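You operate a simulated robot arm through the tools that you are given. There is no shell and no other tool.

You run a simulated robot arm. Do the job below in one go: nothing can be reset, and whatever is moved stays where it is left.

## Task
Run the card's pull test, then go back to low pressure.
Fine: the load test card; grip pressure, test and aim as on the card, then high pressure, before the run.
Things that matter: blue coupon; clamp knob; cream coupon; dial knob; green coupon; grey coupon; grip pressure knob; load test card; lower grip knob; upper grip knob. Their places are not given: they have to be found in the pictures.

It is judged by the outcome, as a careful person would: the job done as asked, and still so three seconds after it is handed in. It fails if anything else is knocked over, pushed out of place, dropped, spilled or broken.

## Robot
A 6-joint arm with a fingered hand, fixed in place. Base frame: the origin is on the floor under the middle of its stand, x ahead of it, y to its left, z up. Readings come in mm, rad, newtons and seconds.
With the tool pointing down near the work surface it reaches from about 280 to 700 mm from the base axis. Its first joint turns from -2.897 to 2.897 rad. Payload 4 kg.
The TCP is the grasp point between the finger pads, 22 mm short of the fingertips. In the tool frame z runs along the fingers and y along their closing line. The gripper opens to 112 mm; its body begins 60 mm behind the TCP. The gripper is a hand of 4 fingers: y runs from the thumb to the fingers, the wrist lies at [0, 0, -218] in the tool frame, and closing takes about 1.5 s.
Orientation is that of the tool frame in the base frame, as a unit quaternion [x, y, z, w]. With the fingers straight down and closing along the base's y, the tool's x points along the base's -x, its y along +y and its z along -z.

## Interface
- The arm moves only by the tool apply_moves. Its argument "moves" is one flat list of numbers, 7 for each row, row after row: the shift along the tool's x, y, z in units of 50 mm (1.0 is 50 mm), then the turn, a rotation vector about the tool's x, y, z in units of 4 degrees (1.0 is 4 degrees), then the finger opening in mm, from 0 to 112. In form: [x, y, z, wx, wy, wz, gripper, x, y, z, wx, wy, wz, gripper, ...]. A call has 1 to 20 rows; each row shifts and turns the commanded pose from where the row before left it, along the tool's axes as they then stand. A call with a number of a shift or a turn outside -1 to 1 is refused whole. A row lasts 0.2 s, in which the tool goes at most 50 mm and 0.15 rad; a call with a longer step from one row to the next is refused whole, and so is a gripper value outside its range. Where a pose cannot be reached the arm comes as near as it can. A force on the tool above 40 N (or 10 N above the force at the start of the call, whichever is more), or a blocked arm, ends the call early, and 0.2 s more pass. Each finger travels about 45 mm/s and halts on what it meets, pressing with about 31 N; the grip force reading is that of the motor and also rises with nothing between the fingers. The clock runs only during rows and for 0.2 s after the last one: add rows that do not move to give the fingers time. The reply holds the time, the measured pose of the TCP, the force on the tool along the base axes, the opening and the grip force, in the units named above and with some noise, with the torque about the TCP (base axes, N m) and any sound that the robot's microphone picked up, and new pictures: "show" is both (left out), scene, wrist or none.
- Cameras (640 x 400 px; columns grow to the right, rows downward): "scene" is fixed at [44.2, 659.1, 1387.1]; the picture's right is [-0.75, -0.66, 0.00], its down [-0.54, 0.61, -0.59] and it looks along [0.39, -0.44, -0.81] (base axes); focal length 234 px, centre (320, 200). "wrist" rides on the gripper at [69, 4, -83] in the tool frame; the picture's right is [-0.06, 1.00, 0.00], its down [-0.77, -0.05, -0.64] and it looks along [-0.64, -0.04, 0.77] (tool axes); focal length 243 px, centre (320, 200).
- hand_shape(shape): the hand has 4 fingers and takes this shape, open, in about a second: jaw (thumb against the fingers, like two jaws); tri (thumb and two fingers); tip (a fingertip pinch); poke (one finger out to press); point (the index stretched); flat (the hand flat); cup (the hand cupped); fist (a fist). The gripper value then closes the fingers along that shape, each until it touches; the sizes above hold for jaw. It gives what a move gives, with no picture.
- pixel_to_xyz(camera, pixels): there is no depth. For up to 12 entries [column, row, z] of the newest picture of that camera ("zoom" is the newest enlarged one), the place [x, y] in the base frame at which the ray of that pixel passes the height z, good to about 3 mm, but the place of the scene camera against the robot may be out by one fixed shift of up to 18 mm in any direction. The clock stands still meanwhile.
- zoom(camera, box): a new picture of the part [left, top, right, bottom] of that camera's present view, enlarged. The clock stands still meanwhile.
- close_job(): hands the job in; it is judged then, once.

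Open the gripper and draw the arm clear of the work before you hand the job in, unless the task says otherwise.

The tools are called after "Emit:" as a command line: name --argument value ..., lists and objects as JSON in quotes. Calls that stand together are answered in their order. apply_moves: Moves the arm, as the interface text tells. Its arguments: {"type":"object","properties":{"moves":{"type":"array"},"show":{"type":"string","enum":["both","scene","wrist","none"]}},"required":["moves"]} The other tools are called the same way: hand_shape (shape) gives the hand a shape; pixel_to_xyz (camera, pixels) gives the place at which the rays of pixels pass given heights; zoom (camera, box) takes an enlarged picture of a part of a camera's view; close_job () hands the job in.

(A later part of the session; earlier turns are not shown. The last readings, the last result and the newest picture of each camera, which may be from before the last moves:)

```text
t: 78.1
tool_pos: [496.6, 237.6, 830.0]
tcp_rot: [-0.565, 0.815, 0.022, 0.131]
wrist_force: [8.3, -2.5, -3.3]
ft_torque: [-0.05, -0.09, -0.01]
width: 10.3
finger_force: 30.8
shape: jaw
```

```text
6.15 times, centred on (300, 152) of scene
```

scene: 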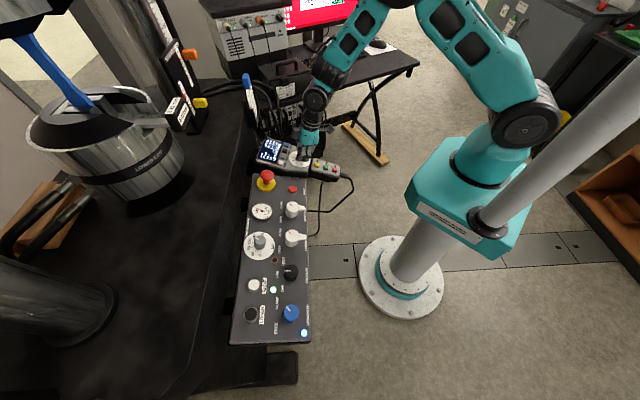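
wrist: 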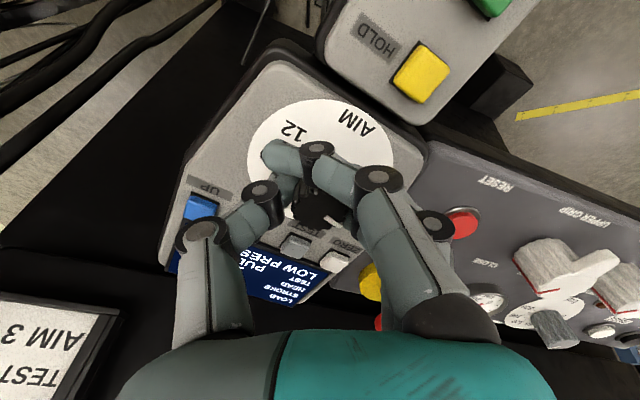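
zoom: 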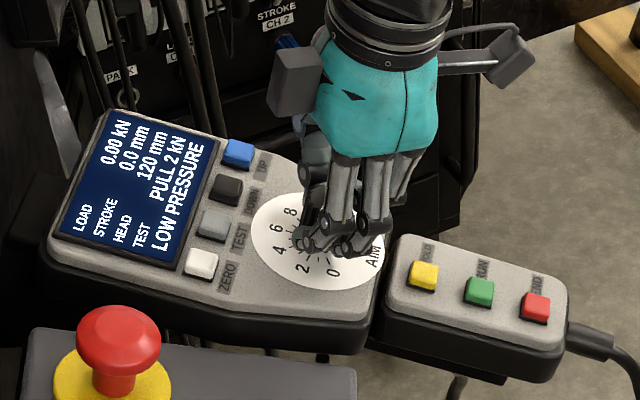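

Well centred now (8 N). I turn +8° and read the display, to find the 2→3 threshold.

Emit:
apply_moves --moves '[0, 0, 0, 0, 0, 1, 5, 0, 0, 0, 0, 0, 1, 5, 0, 0, 0, 0, 0, 0, 5]' --show "scene"

Emit:
zoom --camera "scene" --box '[255, 120, 345, 185]'

Emit:
apply_moves --moves '[0, 0, 0, 0, 0, 1, 5, 0, 0, 0, 0, 0, 0, 5]' --show "scene"

Emit:
zoom --camera "scene" --box '[255, 120, 345, 185]'

```text
t: 78.9
tool_pos: [495.7, 238.1, 830.5]
tcp_rot: [-0.506, 0.852, 0.031, 0.127]
wrist_force: [8.2, -5.4, -3.3]
ft_torque: [-0.02, -0.03, -0.03]
width: 10.7
finger_force: 31.1
shape: jaw
```

scene: 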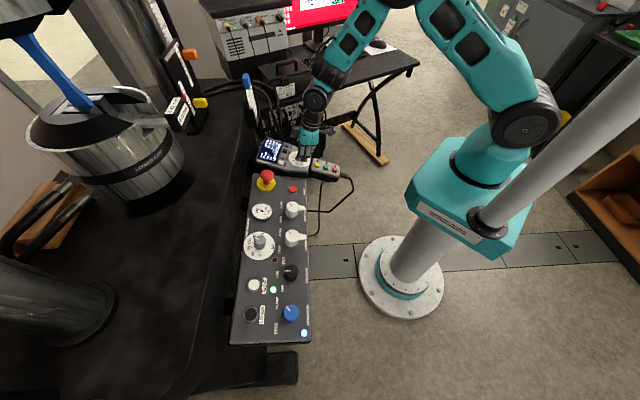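

```text
6.15 times, centred on (300, 152) of scene
```

zoom: 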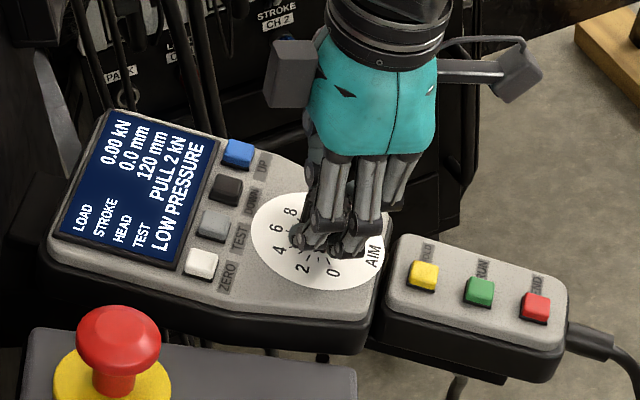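

```text
t: 79.5
tool_pos: [495.8, 237.9, 829.1]
tcp_rot: [-0.477, 0.869, 0.035, 0.125]
wrist_force: [4.1, -6.9, -2.1]
ft_torque: [-0.08, -0.03, -0.06]
width: 10.5
finger_force: 31.0
shape: jaw
```

scene: 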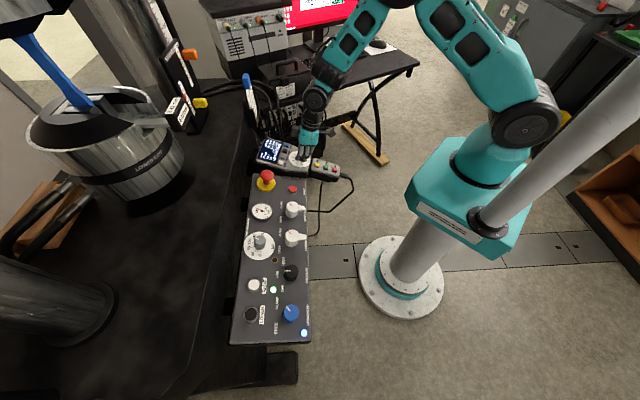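

```text
6.15 times, centred on (300, 152) of scene
```

zoom: 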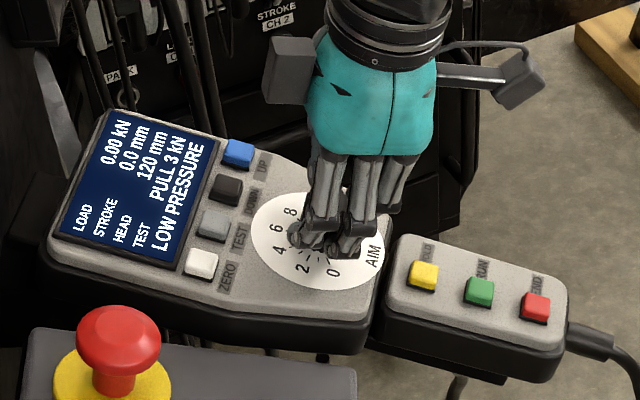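

3 kN appears at +12° (threshold ≈ +10°). I add +7.5° to centre on 3.0, release, retreat and verify.

Emit:
apply_moves --moves '[0, 0, 0, 0, 0, 0.95, 5, 0, 0, 0, 0, 0, 0.95, 5, 0, 0, 0, 0, 0, 0, 5, 0, 0, 0, 0, 0, 0, 44, 0, 0, 0, 0, 0, 0, 44, 0, 0, 0, 0, 0, 0, 44, 0, 0, 0, 0, 0, 0, 44, 0, 0, 0, 0, 0, 0, 44, 0, 0, -0.5, 0, 0, 0, 44, 0, 0, -0.7, 0, 0, 0, 44, 0, 0, -0.7, 0, 0, 0, 44]' --show "both"

Emit:
zoom --camera "scene" --box '[255, 120, 345, 185]'

Emit:
zoom --camera "wrist" --box '[265, 30, 385, 160]'

```text
t: 81.9
tool_pos: [476.6, 220.6, 921.5]
tcp_rot: [-0.418, 0.899, 0.043, 0.122]
wrist_force: [0.3, -0.3, 0.6]
ft_torque: [-0.01, -0.01, -0.03]
width: 43.2
finger_force: 0.1
shape: jaw
```

scene: 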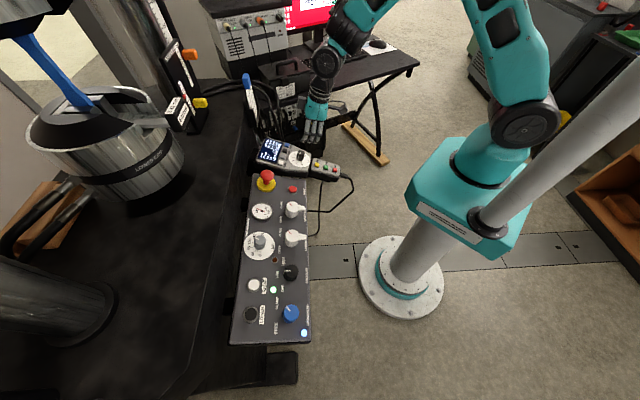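
wrist: 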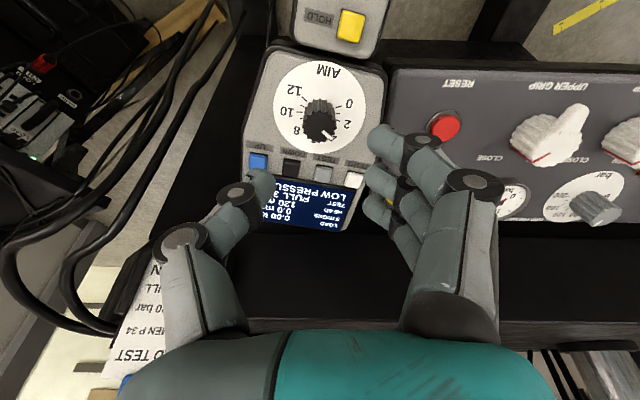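

```text
6.15 times, centred on (300, 152) of scene
```

zoom: 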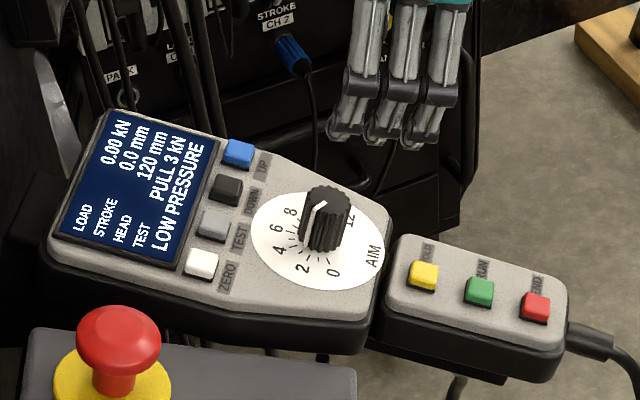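

```text
3.08 times, centred on (325, 95) of wrist
```

zoom: 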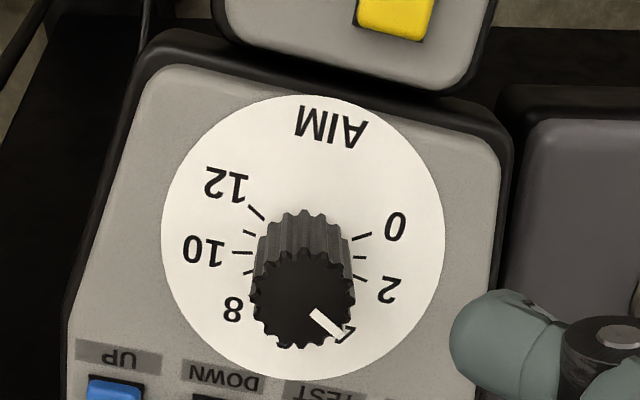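

Display holds PULL 3 kN with the hand off. Next PRESSURE knob: I lift and turn the hand −40° about its axis so that a later clockwise turn is comfortable.

Emit:
apply_moves --moves '[0, 0, -1, 0, 0, 0, 70, 0, 0, 0, 0, 0, -1, 70, 0, 0, 0, 0, 0, -1, 70, 0, 0, 0, 0, 0, -1, 70, 0, 0, 0, 0, 0, -1, 70, 0, 0, 0, 0, 0, -1, 70, 0, 0, 0, 0, 0, -1, 70, 0, 0, 0, 0, 0, -1, 70, 0, 0, 0, 0, 0, -1, 70, 0, 0, 0, 0, 0, -1, 70, 0, 0, 0, 0, 0, -1, 70]' --show "none"

```text
t: 84.3
tool_pos: [470.1, 212.8, 971.3]
tcp_rot: [0.701, -0.701, 0.001, -0.131]
wrist_force: [0.4, -0.2, -1.2]
ft_torque: [-0.02, -0.02, 0.02]
width: 69.5
finger_force: 0.1
shape: jaw
```

I now translate level over the console to above the PRESSURE knob and descend to about z 887.

Emit:
apply_moves --moves '[-0.664, 0.595, 0, 0, 0, 0, 70, -0.664, 0.595, 0, 0, 0, 0, 70, -0.664, 0.595, 0, 0, 0, 0, 70, -0.664, 0.595, 0, 0, 0, 0, 70, -0.664, 0.595, 0, 0, 0, 0, 70, -0.664, 0.595, 0, 0, 0, 0, 70, -0.664, 0.595, 0, 0, 0, 0, 70, -0.664, 0.595, 0, 0, 0, 0, 70, -0.664, 0.595, 0, 0, 0, 0, 70, 0, 0, 0.9, 0, 0, 0, 70, 0, 0, 0.9, 0, 0, 0, 70]' --show "both"

Emit:
zoom --camera "wrist" --box '[220, 20, 420, 190]'

```text
t: 86.7
tool_pos: [214.8, 525.9, 888.0]
tcp_rot: [-0.7, 0.702, -0.001, 0.132]
wrist_force: [0.2, -0.3, -0.3]
ft_torque: [0.03, -0.03, 0.04]
width: 69.5
finger_force: 0.1
shape: jaw
```

scene: 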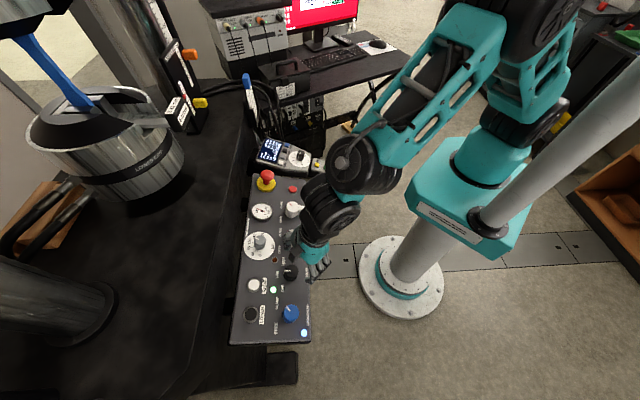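
wrist: 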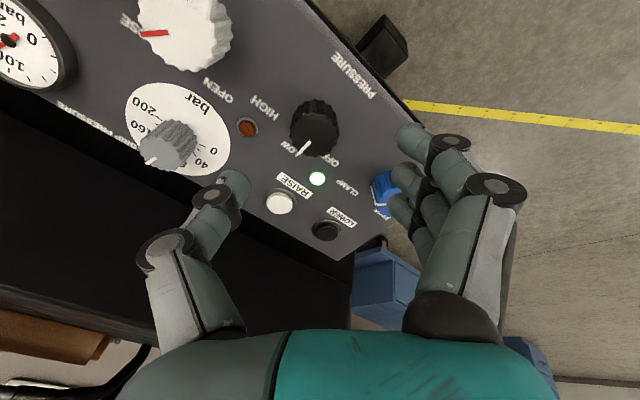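

```text
2.35 times, centred on (320, 105) of wrist
```

zoom: 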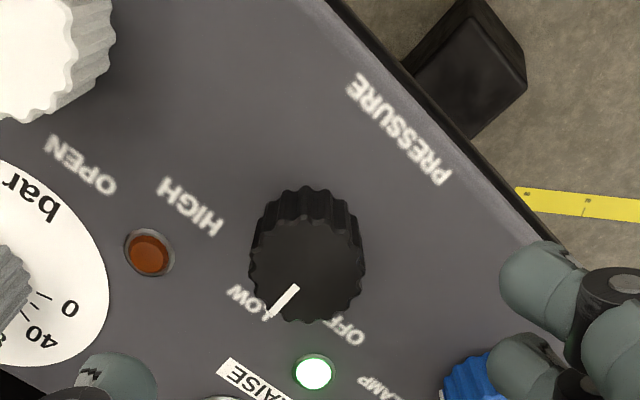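

The knob top is at (314,135), pointer to LOW, HIGH ≈ 60° clockwise. I calibrate the scene offset with the known grip-pressure knob (scene (260,238.5)) and query the PRESSURE knob (291.9,272).

Emit:
pixel_to_xyz --camera "scene" --pixels '[[260.1, 238.5, 842], [291.9, 271.9, 800], [291.9, 271.9, 815], [291.9, 271.9, 830]]'

Emit:
pixel_to_xyz --camera "wrist" --pixels '[[314.5, 134.8, 800], [314.5, 134.8, 815], [314.5, 134.8, 830], [315, 120.7, 785], [168, 135, 842], [317, 179, 780], [317, 179, 790]]'

Emit:
zoom --camera "scene" --box '[240, 230, 330, 345]'

```text
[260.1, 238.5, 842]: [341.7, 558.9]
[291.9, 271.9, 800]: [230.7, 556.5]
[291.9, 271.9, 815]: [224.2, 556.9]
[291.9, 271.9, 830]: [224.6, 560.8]
```

```text
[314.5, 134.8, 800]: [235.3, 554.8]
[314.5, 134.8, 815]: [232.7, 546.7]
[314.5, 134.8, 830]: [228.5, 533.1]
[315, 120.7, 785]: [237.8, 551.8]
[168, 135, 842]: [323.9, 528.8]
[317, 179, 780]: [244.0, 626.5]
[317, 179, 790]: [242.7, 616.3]
```

```text
3.48 times, centred on (285, 288) of scene
```

zoom: 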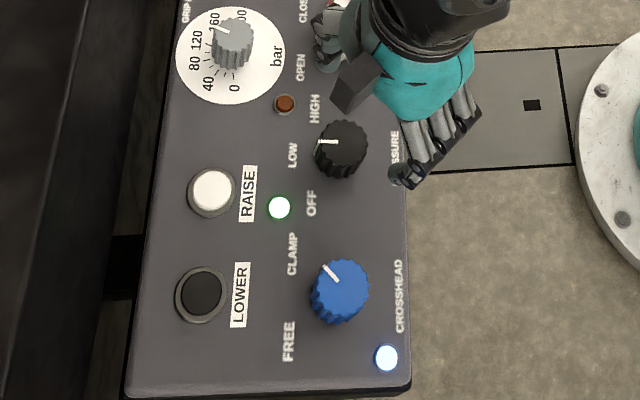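

With the calibrated offset, the knob top is at about (232,546.5,815): 6.7 mm in −x and 3 mm in −y of the tool axis. I correct and descend 48 mm, then check.

Emit:
apply_moves --moves '[-0.067, -0.03, 0.1, 0, 0, 0, 66, -0.067, -0.03, 0.26, 0, 0, 0, 66, 0, 0, 0.3, 0, 0, 0, 66, 0, 0, 0.3, 0, 0, 0, 66]' --show "wrist"

Emit:
zoom --camera "wrist" --box '[220, 50, 420, 220]'

```text
t: 87.7
tool_pos: [228.8, 543.5, 844.8]
tcp_rot: [0.701, -0.701, 0.0, -0.131]
wrist_force: [-0.2, -0.5, 0.2]
ft_torque: [-0.02, 0.05, 0.0]
width: 66.2
finger_force: 0.1
shape: jaw
```

wrist: 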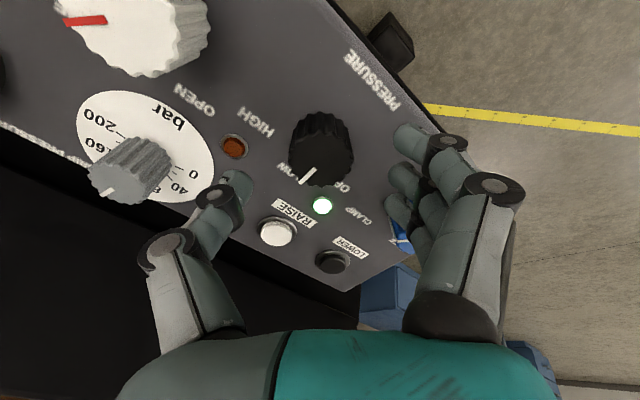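

```text
2.35 times, centred on (320, 135) of wrist
```

zoom: 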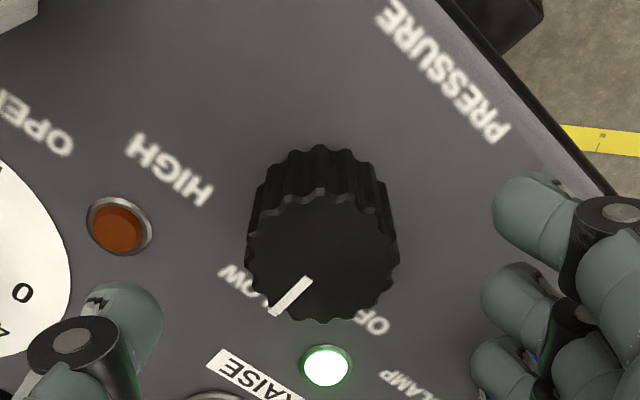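

Centred: knob top (321,159), base (321,140). I advance 25 mm (keeping fingertips just off the panel) and close.

Emit:
apply_moves --moves '[0, 0, 0.25, 0, 0, 0, 66, 0, 0, 0.25, 0, 0, 0, 66, 0, 0, 0, 0, 0, 0, 66]' --show "none"

Emit:
apply_moves --moves '[0, 0, 0, 0, 0, 0, 5, 0, 0, 0, 0, 0, 0, 5, 0, 0, 0, 0, 0, 0, 5, 0, 0, 0, 0, 0, 0, 5, 0, 0, 0, 0, 0, 0, 5, 0, 0, 0, 0, 0, 0, 5, 0, 0, 0, 0, 0, 0, 5]' --show "both"

Emit:
zoom --camera "wrist" --box '[200, 80, 440, 270]'

Emit:
zoom --camera "scene" --box '[230, 130, 350, 300]'

```text
t: 88.5
tool_pos: [233.5, 547.8, 822.2]
tcp_rot: [-0.7, 0.702, 0.0, 0.131]
wrist_force: [0.3, -0.3, 0.3]
ft_torque: [0.04, 0.01, -0.02]
width: 66.5
finger_force: 0.0
shape: jaw
```

```text
t: 90.1
tool_pos: [233.9, 548.2, 822.3]
tcp_rot: [-0.701, 0.701, 0.0, 0.131]
wrist_force: [0.8, 2.5, -3.5]
ft_torque: [0.03, 0.03, 0.02]
width: 22.2
finger_force: 31.2
shape: jaw
```

scene: 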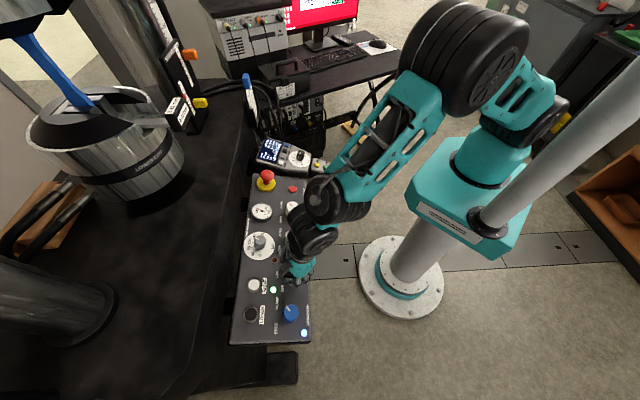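
wrist: 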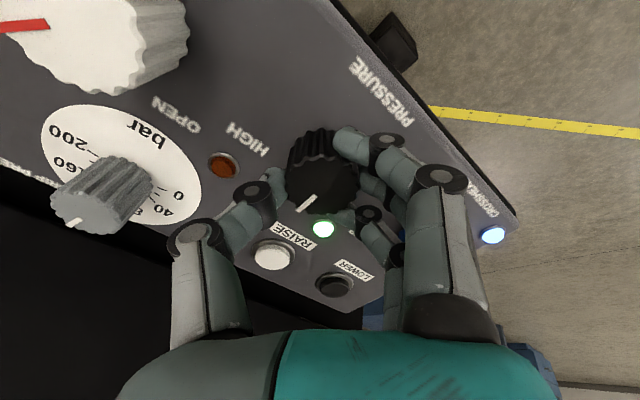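

```text
2.11 times, centred on (320, 175) of wrist
```

zoom: 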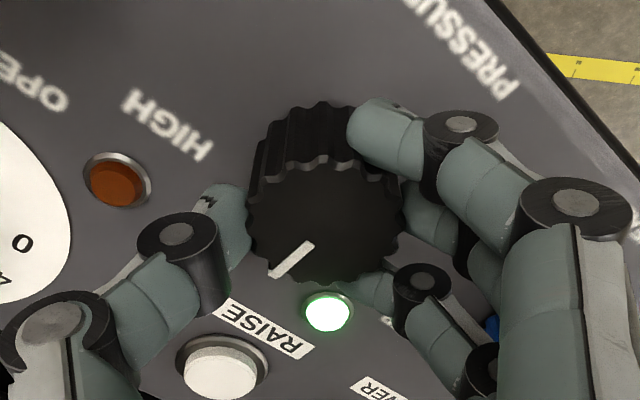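

```text
2.35 times, centred on (290, 215) of scene
```

zoom: 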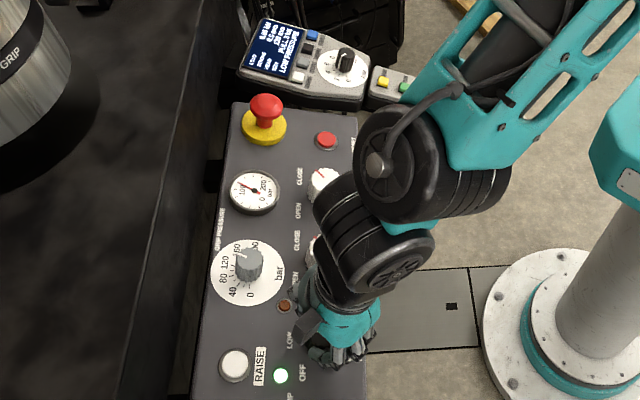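

Good grip with low side forces. I turn clockwise +28° first and check, then continue to HIGH.

Emit:
apply_moves --moves '[0, 0, 0, 0, 0, 1, 5, 0, 0, 0, 0, 0, 1, 5, 0, 0, 0, 0, 0, 1, 5, 0, 0, 0, 0, 0, 1, 5, 0, 0, 0, 0, 0, 1, 5, 0, 0, 0, 0, 0, 1, 5, 0, 0, 0, 0, 0, 1, 5]' --show "both"

Emit:
zoom --camera "wrist" --box '[160, 60, 440, 280]'

Emit:
zoom --camera "scene" --box '[255, 130, 315, 180]'

```text
t: 91.7
tool_pos: [234.5, 547.5, 819.5]
tcp_rot: [-0.509, 0.85, 0.031, 0.129]
wrist_force: [2.3, 2.9, 7.0]
ft_torque: [0.07, -0.03, 0.0]
width: 22.2
finger_force: 30.6
shape: jaw
```

scene: 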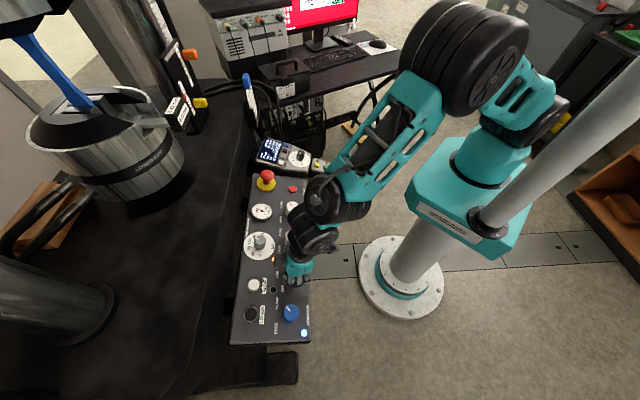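
wrist: 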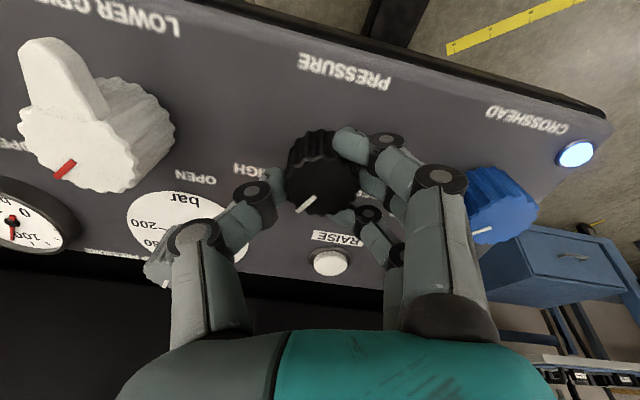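

```text
1.82 times, centred on (300, 170) of wrist
```

zoom: 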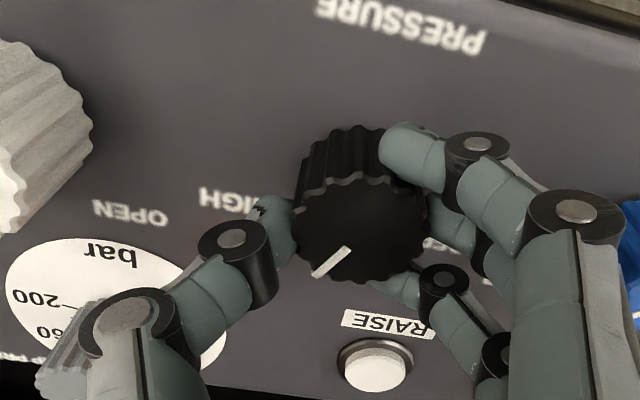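

```text
8.00 times, centred on (285, 155) of scene
```

zoom: 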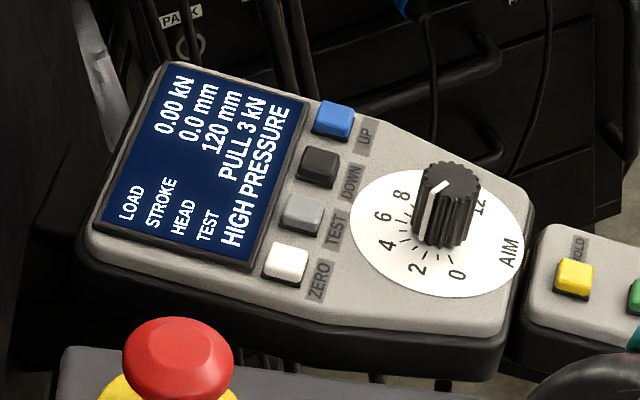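

The display already switched to HIGH PRESSURE. I turn on a bit further (+16°) to seat the knob firmly at HIGH.

Emit:
apply_moves --moves '[0, 0, 0, 0, 0, 1, 5, 0, 0, 0, 0, 0, 1, 5, 0, 0, 0, 0, 0, 1, 5, 0, 0, 0, 0, 0, 1, 5, 0, 0, 0, 0, 0, 0, 5]' --show "both"

Emit:
zoom --camera "wrist" --box '[160, 60, 440, 280]'

Emit:
zoom --camera "scene" --box '[235, 130, 335, 300]'

```text
t: 92.9
tool_pos: [234.2, 546.8, 820.2]
tcp_rot: [-0.386, 0.913, 0.049, 0.121]
wrist_force: [6.9, 3.8, 7.7]
ft_torque: [0.08, -0.16, -0.02]
width: 22.0
finger_force: 31.4
shape: jaw
```

scene: 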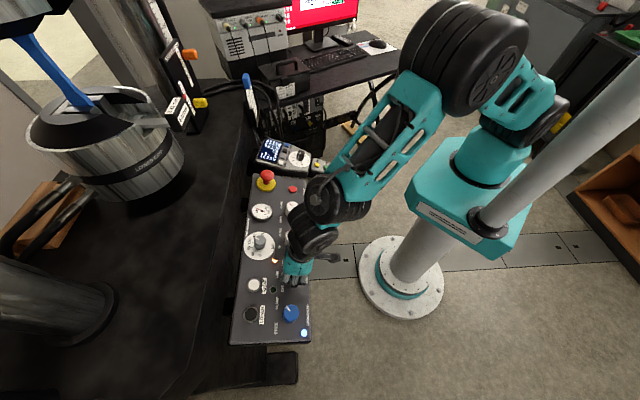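
wrist: 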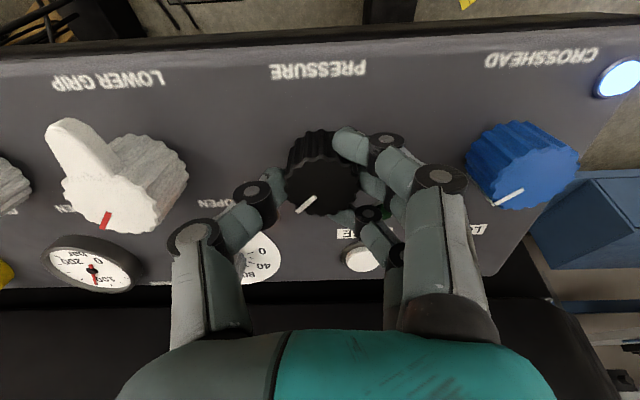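

```text
1.82 times, centred on (300, 170) of wrist
```

zoom: 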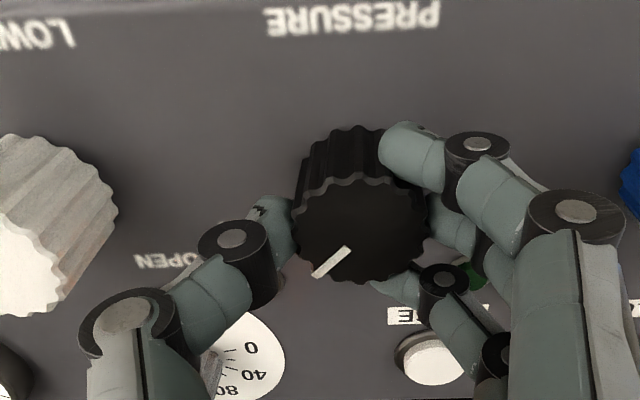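

```text
2.35 times, centred on (285, 215) of scene
```

zoom: 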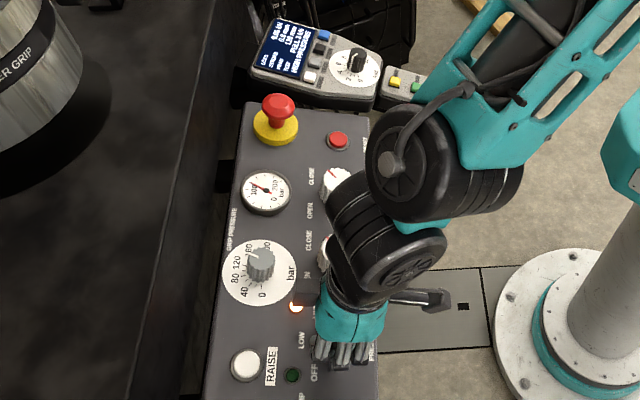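

HIGH lamp is lit. I release and retreat, then verify the knob's position and the display.

Emit:
apply_moves --moves '[0, 0, 0, 0, 0, 0, 66, 0, 0, 0, 0, 0, 0, 66, 0, 0, 0, 0, 0, 0, 66, 0, 0, 0, 0, 0, 0, 66, 0, 0, 0, 0, 0, 0, 66, 0, 0, -0.5, 0, 0, 0, 66, 0, 0, -0.8, 0, 0, 0, 66, 0, 0, -0.9, 0, 0, 0, 66, 0, 0, -0.9, 0, 0, 0, 66]' --show "both"

Emit:
zoom --camera "wrist" --box '[200, 10, 440, 180]'

Emit:
zoom --camera "scene" --box '[235, 130, 335, 300]'

Emit:
zoom --camera "scene" --box '[255, 130, 315, 180]'

```text
t: 94.9
tool_pos: [202.6, 519.6, 969.0]
tcp_rot: [-0.387, 0.913, 0.047, 0.121]
wrist_force: [-0.3, 0.6, 1.5]
ft_torque: [-0.02, 0.0, -0.01]
width: 65.3
finger_force: 0.1
shape: jaw
```

scene: 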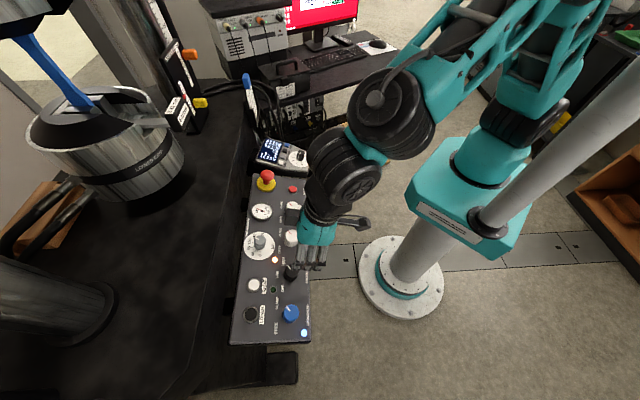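
wrist: 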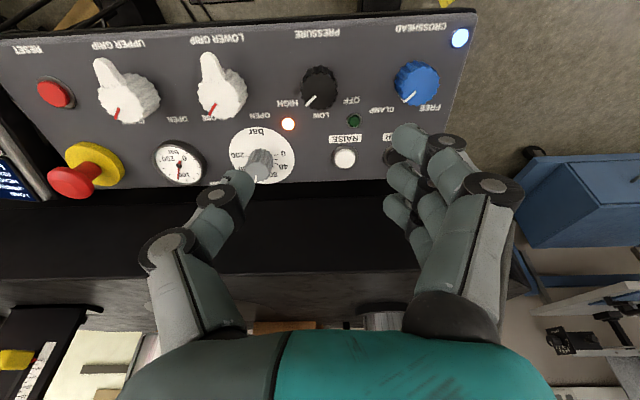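

```text
2.35 times, centred on (320, 95) of wrist
```

zoom: 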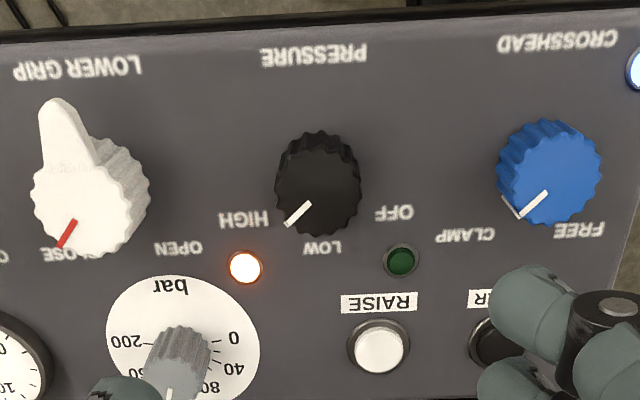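

```text
2.35 times, centred on (285, 215) of scene
```

zoom: 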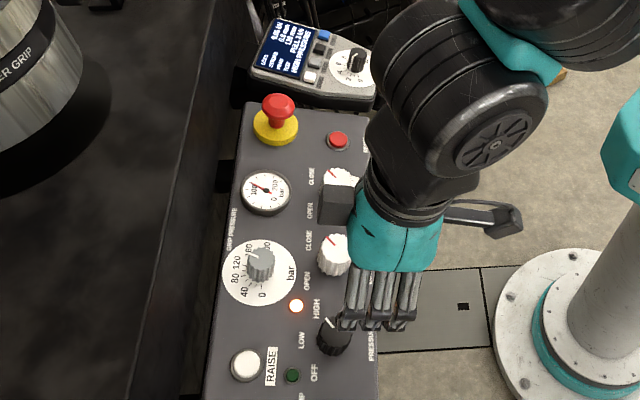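

```text
8.00 times, centred on (285, 155) of scene
```

zoom: 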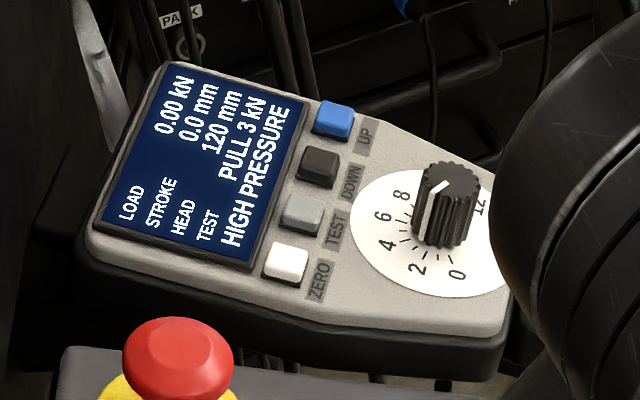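

HIGH PRESSURE shown and lamp lit; grip 120 bar, PULL, 3 kN. Now RUN: I form "poke" and travel to a hover above the green RUN button near (416,200).

Emit:
hand_shape --shape "poke"

Emit:
apply_moves --moves '[0.279, -0.832, 0, 0, 0, 0, 112, 0.279, -0.832, 0, 0, 0, 0, 112, 0.279, -0.832, 0, 0, 0, 0, 112, 0.279, -0.832, 0, 0, 0, 0, 112, 0.279, -0.832, 0, 0, 0, 0, 112, 0.279, -0.832, 0, 0, 0, 0, 112, 0.279, -0.832, 0, 0, 0, 0, 112, 0.279, -0.832, 0, 0, 0, 0, 112, 0.279, -0.832, 0, 0, 0, 0, 112, 0, 0, 0.7, 0, 0, 0, 112, 0, 0, 0.7, 0, 0, 0, 112]' --show "both"

Emit:
zoom --camera "wrist" --box '[200, 40, 440, 240]'

```text
t: 95.8
tool_pos: [204.6, 518.8, 968.2]
tcp_rot: [-0.386, 0.913, 0.048, 0.122]
wrist_force: [-0.6, 0.1, -0.2]
ft_torque: [0.0, -0.02, 0.02]
width: 0.0
finger_force: 0.1
shape: poke
```

```text
t: 98.2
tool_pos: [400.7, 184.7, 871.7]
tcp_rot: [-0.387, 0.913, 0.049, 0.121]
wrist_force: [-0.3, 0.0, -0.3]
ft_torque: [0.02, 0.02, 0.01]
width: 0.2
finger_force: 0.1
shape: poke
```

scene: 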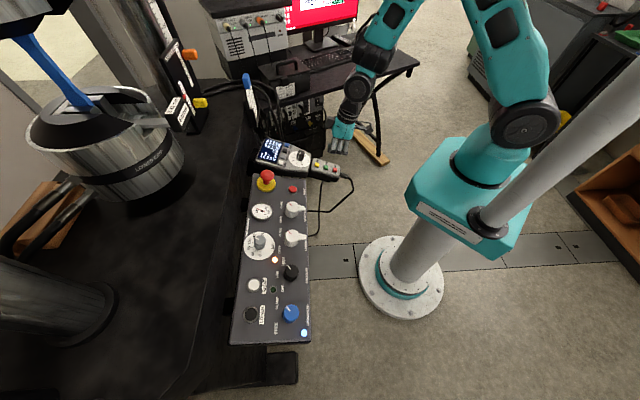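
wrist: 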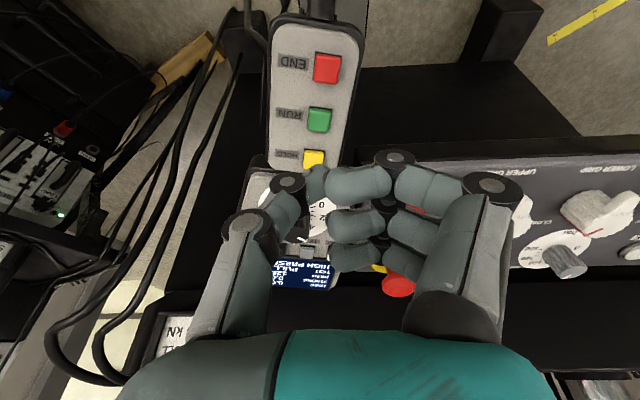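

```text
2.00 times, centred on (320, 140) of wrist
```

zoom: 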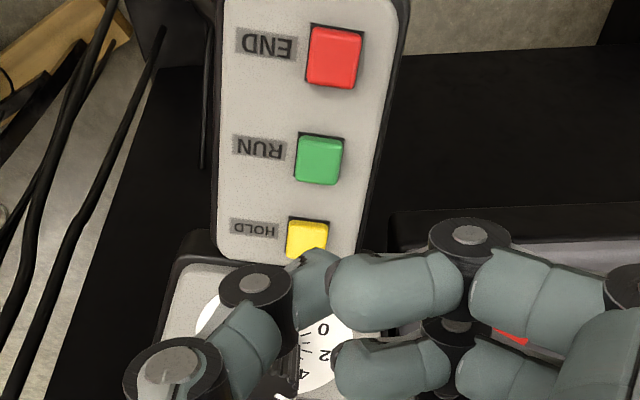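

RUN is on-axis at (319,119), ≈90 mm ahead of the TCP. I advance 45 mm and re-check.

Emit:
apply_moves --moves '[0.01, 0, 0.45, 0, 0, 0, 112, 0.01, 0, 0.45, 0, 0, 0, 112]' --show "wrist"

Emit:
zoom --camera "wrist" --box '[200, 60, 440, 260]'

```text
t: 98.8
tool_pos: [410.1, 191.9, 828.4]
tcp_rot: [-0.387, 0.913, 0.048, 0.122]
wrist_force: [-0.7, -0.1, 0.8]
ft_torque: [0.01, 0.01, 0.0]
width: 0.0
finger_force: 0.0
shape: poke
```

wrist: 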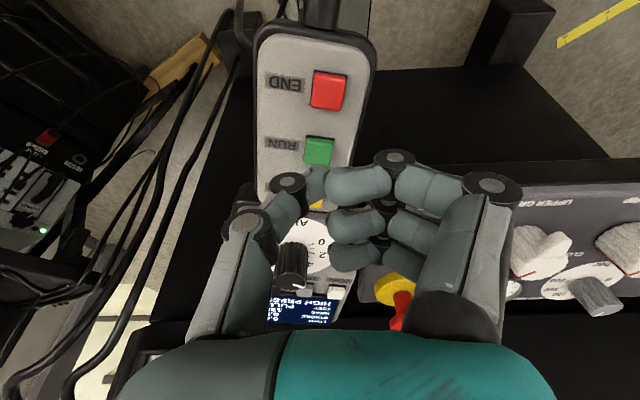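

```text
2.00 times, centred on (320, 160) of wrist
```

zoom: 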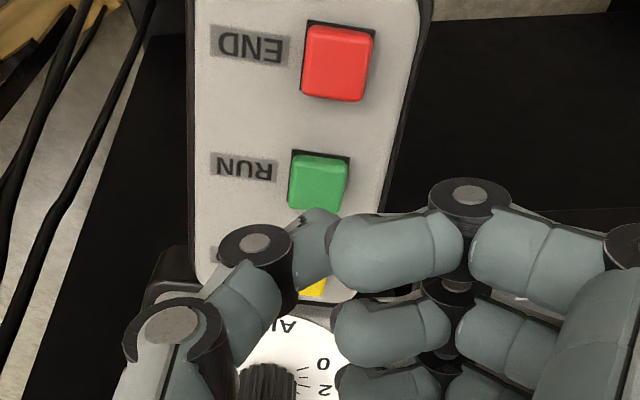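

RUN now at (319,152), ≈21 mm from the thumb tip. I advance 16 mm, then small steps until the click.

Emit:
apply_moves --moves '[0, 0, 0.16, 0, 0, 0, 112, 0, 0, 0.16, 0, 0, 0, 112]' --show "wrist"

Emit:
zoom --camera "wrist" --box '[200, 60, 440, 260]'

```text
t: 99.4
tool_pos: [411.6, 194.9, 812.5]
tcp_rot: [-0.386, 0.913, 0.048, 0.122]
wrist_force: [-0.3, 0.3, -0.4]
ft_torque: [-0.05, 0.0, 0.02]
width: 0.0
finger_force: 0.0
shape: poke
```

wrist: 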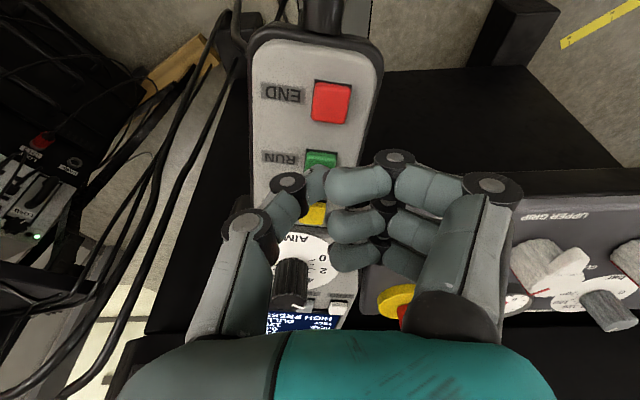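

```text
2.00 times, centred on (320, 160) of wrist
```

zoom: 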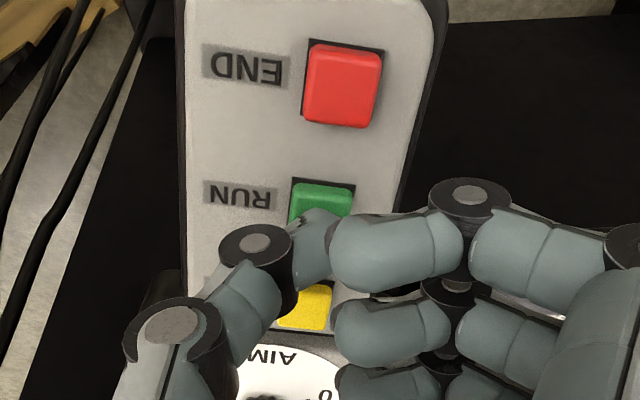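

RUN is under the thumb tip. I press in small steps.

Emit:
apply_moves --moves '[0, 0, 0.06, 0, 0, 0, 112]' --show "none"

Emit:
apply_moves --moves '[0, 0, 0.035, 0, 0, 0, 112]' --show "none"

Emit:
apply_moves --moves '[0, 0, 0.035, 0, 0, 0, 112]' --show "scene"

Emit:
zoom --camera "scene" --box '[255, 130, 345, 190]'

```text
t: 99.8
tool_pos: [412.9, 194.6, 809.6]
tcp_rot: [-0.387, 0.912, 0.05, 0.122]
wrist_force: [0.1, -0.4, 0.7]
ft_torque: [0.0, -0.02, 0.02]
width: 0.0
finger_force: 0.1
shape: poke
```

```text
t: 100.2
tool_pos: [413.6, 194.6, 808.1]
tcp_rot: [-0.386, 0.913, 0.048, 0.123]
wrist_force: [-0.4, -1.1, 1.1]
ft_torque: [0.0, 0.01, 0.02]
width: 0.0
finger_force: 0.0
shape: poke
heard: click
```

```text
t: 100.6
tool_pos: [413.4, 195.7, 805.3]
tcp_rot: [-0.386, 0.913, 0.048, 0.122]
wrist_force: [0.4, -1.5, 4.6]
ft_torque: [-0.02, 0.02, 0.02]
width: 0.0
finger_force: 0.0
shape: poke
```

scene: 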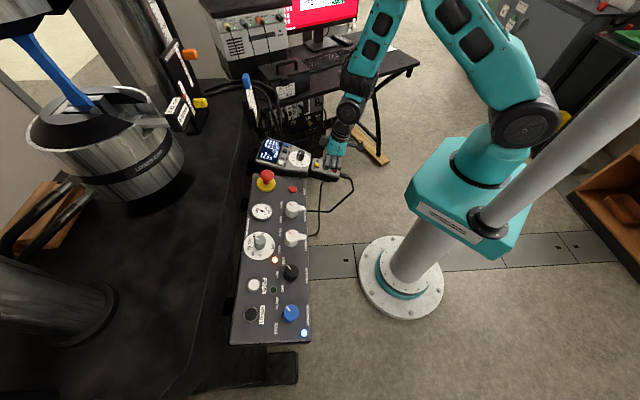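

```text
6.67 times, centred on (300, 160) of scene
```

zoom: 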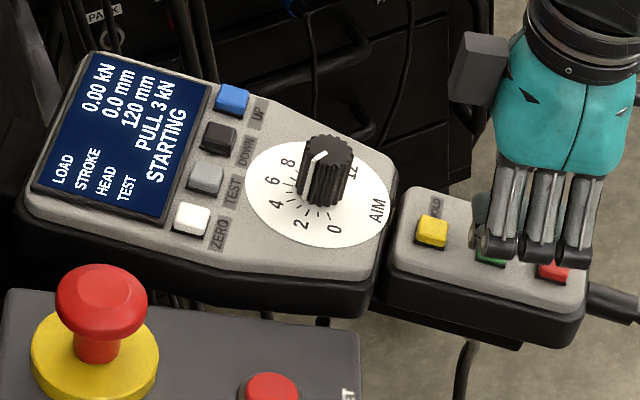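

The display shows STARTING. I hold still one second and watch.

Emit:
apply_moves --moves '[0, 0, 0, 0, 0, 0, 112, 0, 0, 0, 0, 0, 0, 112, 0, 0, 0, 0, 0, 0, 112, 0, 0, 0, 0, 0, 0, 112]' --show "scene"

Emit:
zoom --camera "scene" --box '[255, 130, 345, 190]'

```text
t: 101.6
tool_pos: [413.1, 195.2, 806.7]
tcp_rot: [-0.387, 0.913, 0.048, 0.122]
wrist_force: [1.1, -1.3, 4.0]
ft_torque: [0.02, -0.05, 0.02]
width: 0.0
finger_force: 0.1
shape: poke
```

scene: 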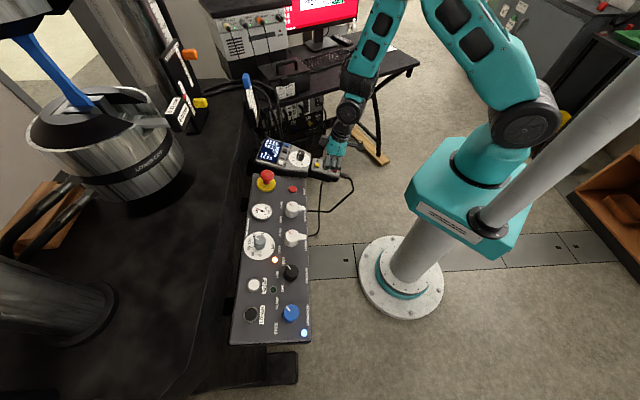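

```text
6.67 times, centred on (300, 160) of scene
```

zoom: 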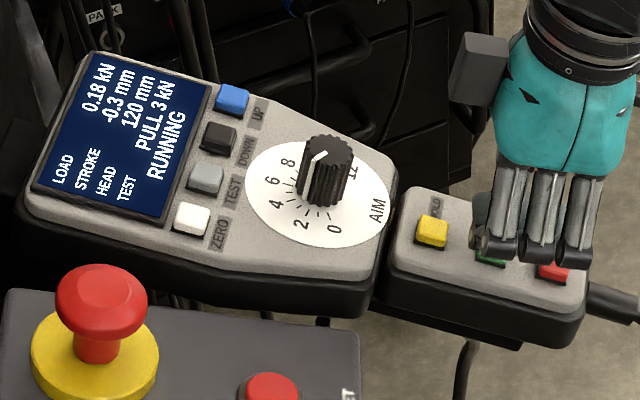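

RUNNING, load rising (0.18 kN). I ease off the button by 8 mm and watch whether the run continues.

Emit:
apply_moves --moves '[0, 0, -0.16, 0, 0, 0, 112, 0, 0, -0.3, 0, 0, 0, 112]' --show "scene"

Emit:
zoom --camera "scene" --box '[255, 130, 345, 190]'

```text
t: 102.2
tool_pos: [409.3, 191.4, 827.9]
tcp_rot: [-0.387, 0.913, 0.049, 0.121]
wrist_force: [-0.3, 0.4, 0.5]
ft_torque: [0.0, -0.02, -0.01]
width: 0.0
finger_force: 0.0
shape: poke
```

scene: 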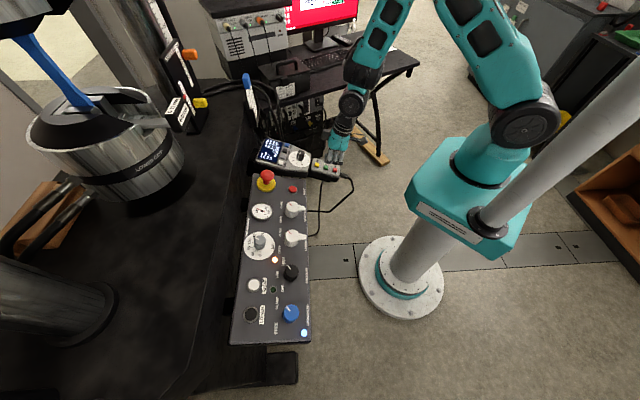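

```text
6.67 times, centred on (300, 160) of scene
```

zoom: 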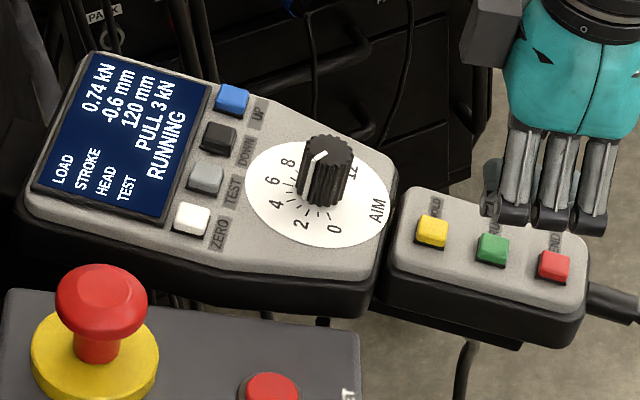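

The run continues (0.74 kN) with the button released. I withdraw clear upward and keep monitoring the load until the test ends.

Emit:
apply_moves --moves '[0, 0, -0.8, 0, 0, 0, 112, 0, 0, -0.8, 0, 0, 0, 112, 0, 0, -0.6, 0, 0, 0, 112, 0, 0, 0, 0, 0, 0, 112, 0, 0, 0, 0, 0, 0, 112]' --show "scene"

Emit:
zoom --camera "scene" --box '[255, 130, 345, 190]'

Emit:
apply_moves --moves '[0, 0, 0, 0, 0, 0, 112, 0, 0, 0, 0, 0, 0, 112, 0, 0, 0, 0, 0, 0, 112, 0, 0, 0, 0, 0, 0, 112, 0, 0, 0, 0, 0, 0, 112, 0, 0, 0, 0, 0, 0, 112, 0, 0, 0, 0, 0, 0, 112, 0, 0, 0, 0, 0, 0, 112, 0, 0, 0, 0, 0, 0, 112, 0, 0, 0, 0, 0, 0, 112]' --show "scene"

Emit:
zoom --camera "scene" --box '[255, 130, 345, 190]'

```text
t: 103.4
tool_pos: [389.0, 169.2, 935.3]
tcp_rot: [-0.387, 0.913, 0.048, 0.121]
wrist_force: [0.6, 0.1, -0.2]
ft_torque: [0.04, 0.04, 0.01]
width: 0.1
finger_force: 0.0
shape: poke
```

scene: 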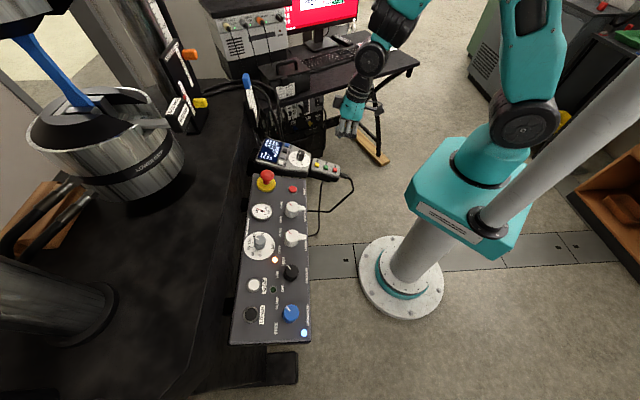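

```text
6.67 times, centred on (300, 160) of scene
```

zoom: 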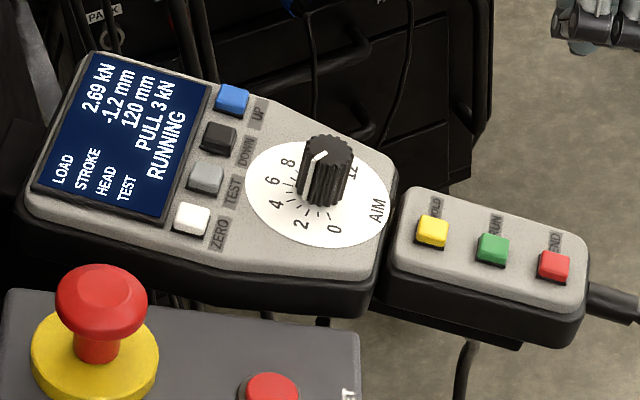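

```text
t: 105.6
tool_pos: [390.3, 170.3, 935.7]
tcp_rot: [-0.387, 0.913, 0.048, 0.122]
wrist_force: [0.6, -0.6, 0.4]
ft_torque: [0.04, 0.01, 0.0]
width: 0.3
finger_force: 0.1
shape: poke
```

scene: 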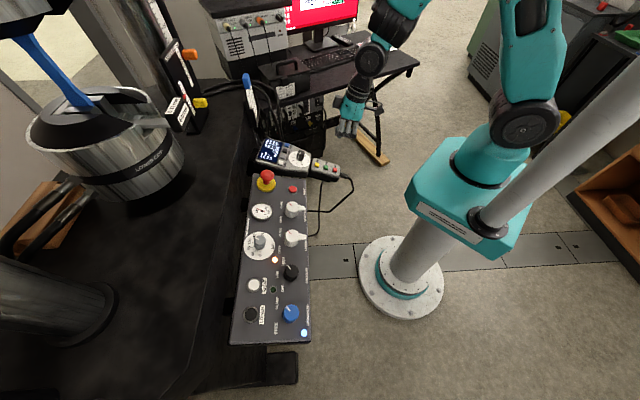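

```text
6.67 times, centred on (300, 160) of scene
```

zoom: 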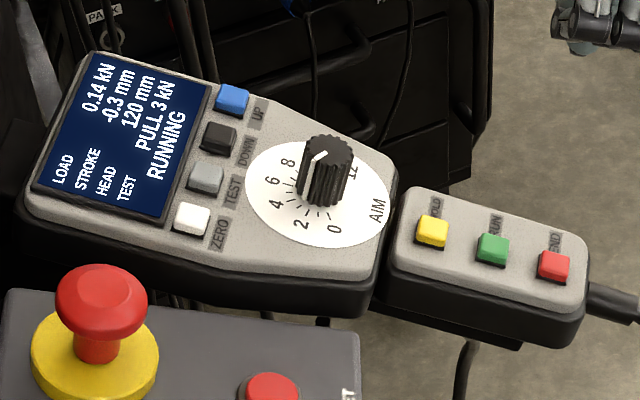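

The load peaked and is returning to zero (0.14 kN). I wait for the run to finish while re-forming the jaw shape.

Emit:
hand_shape --shape "jaw"

Emit:
apply_moves --moves '[0, 0, -0.6, 0, 0, 0, 70, 0, 0, 0, 0, 0, 0, 70, 0, 0, 0, 0, 0, 0, 70]' --show "both"

Emit:
zoom --camera "scene" --box '[255, 130, 345, 190]'

```text
t: 106.5
tool_pos: [388.5, 169.7, 934.0]
tcp_rot: [-0.387, 0.913, 0.048, 0.122]
wrist_force: [0.3, 0.2, -0.7]
ft_torque: [-0.01, 0.0, 0.03]
width: 111.9
finger_force: 0.1
shape: jaw
```

```text
t: 107.3
tool_pos: [384.4, 165.3, 964.1]
tcp_rot: [-0.386, 0.913, 0.048, 0.122]
wrist_force: [-0.6, 0.0, -0.2]
ft_torque: [0.0, 0.0, 0.03]
width: 70.4
finger_force: 0.0
shape: jaw
```

scene: 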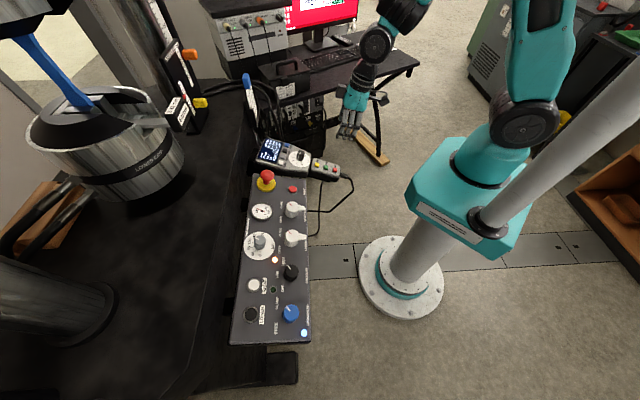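
wrist: 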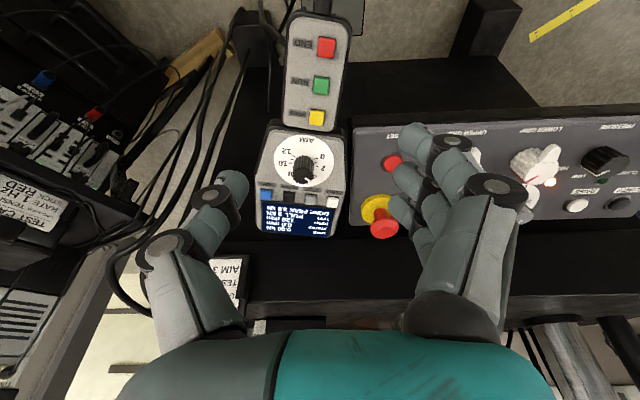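

```text
6.67 times, centred on (300, 160) of scene
```

zoom: 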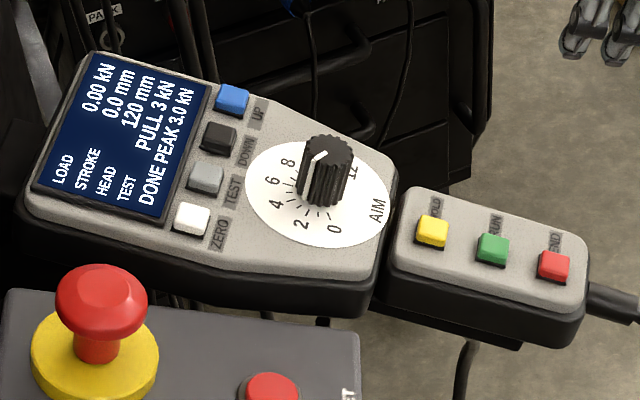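

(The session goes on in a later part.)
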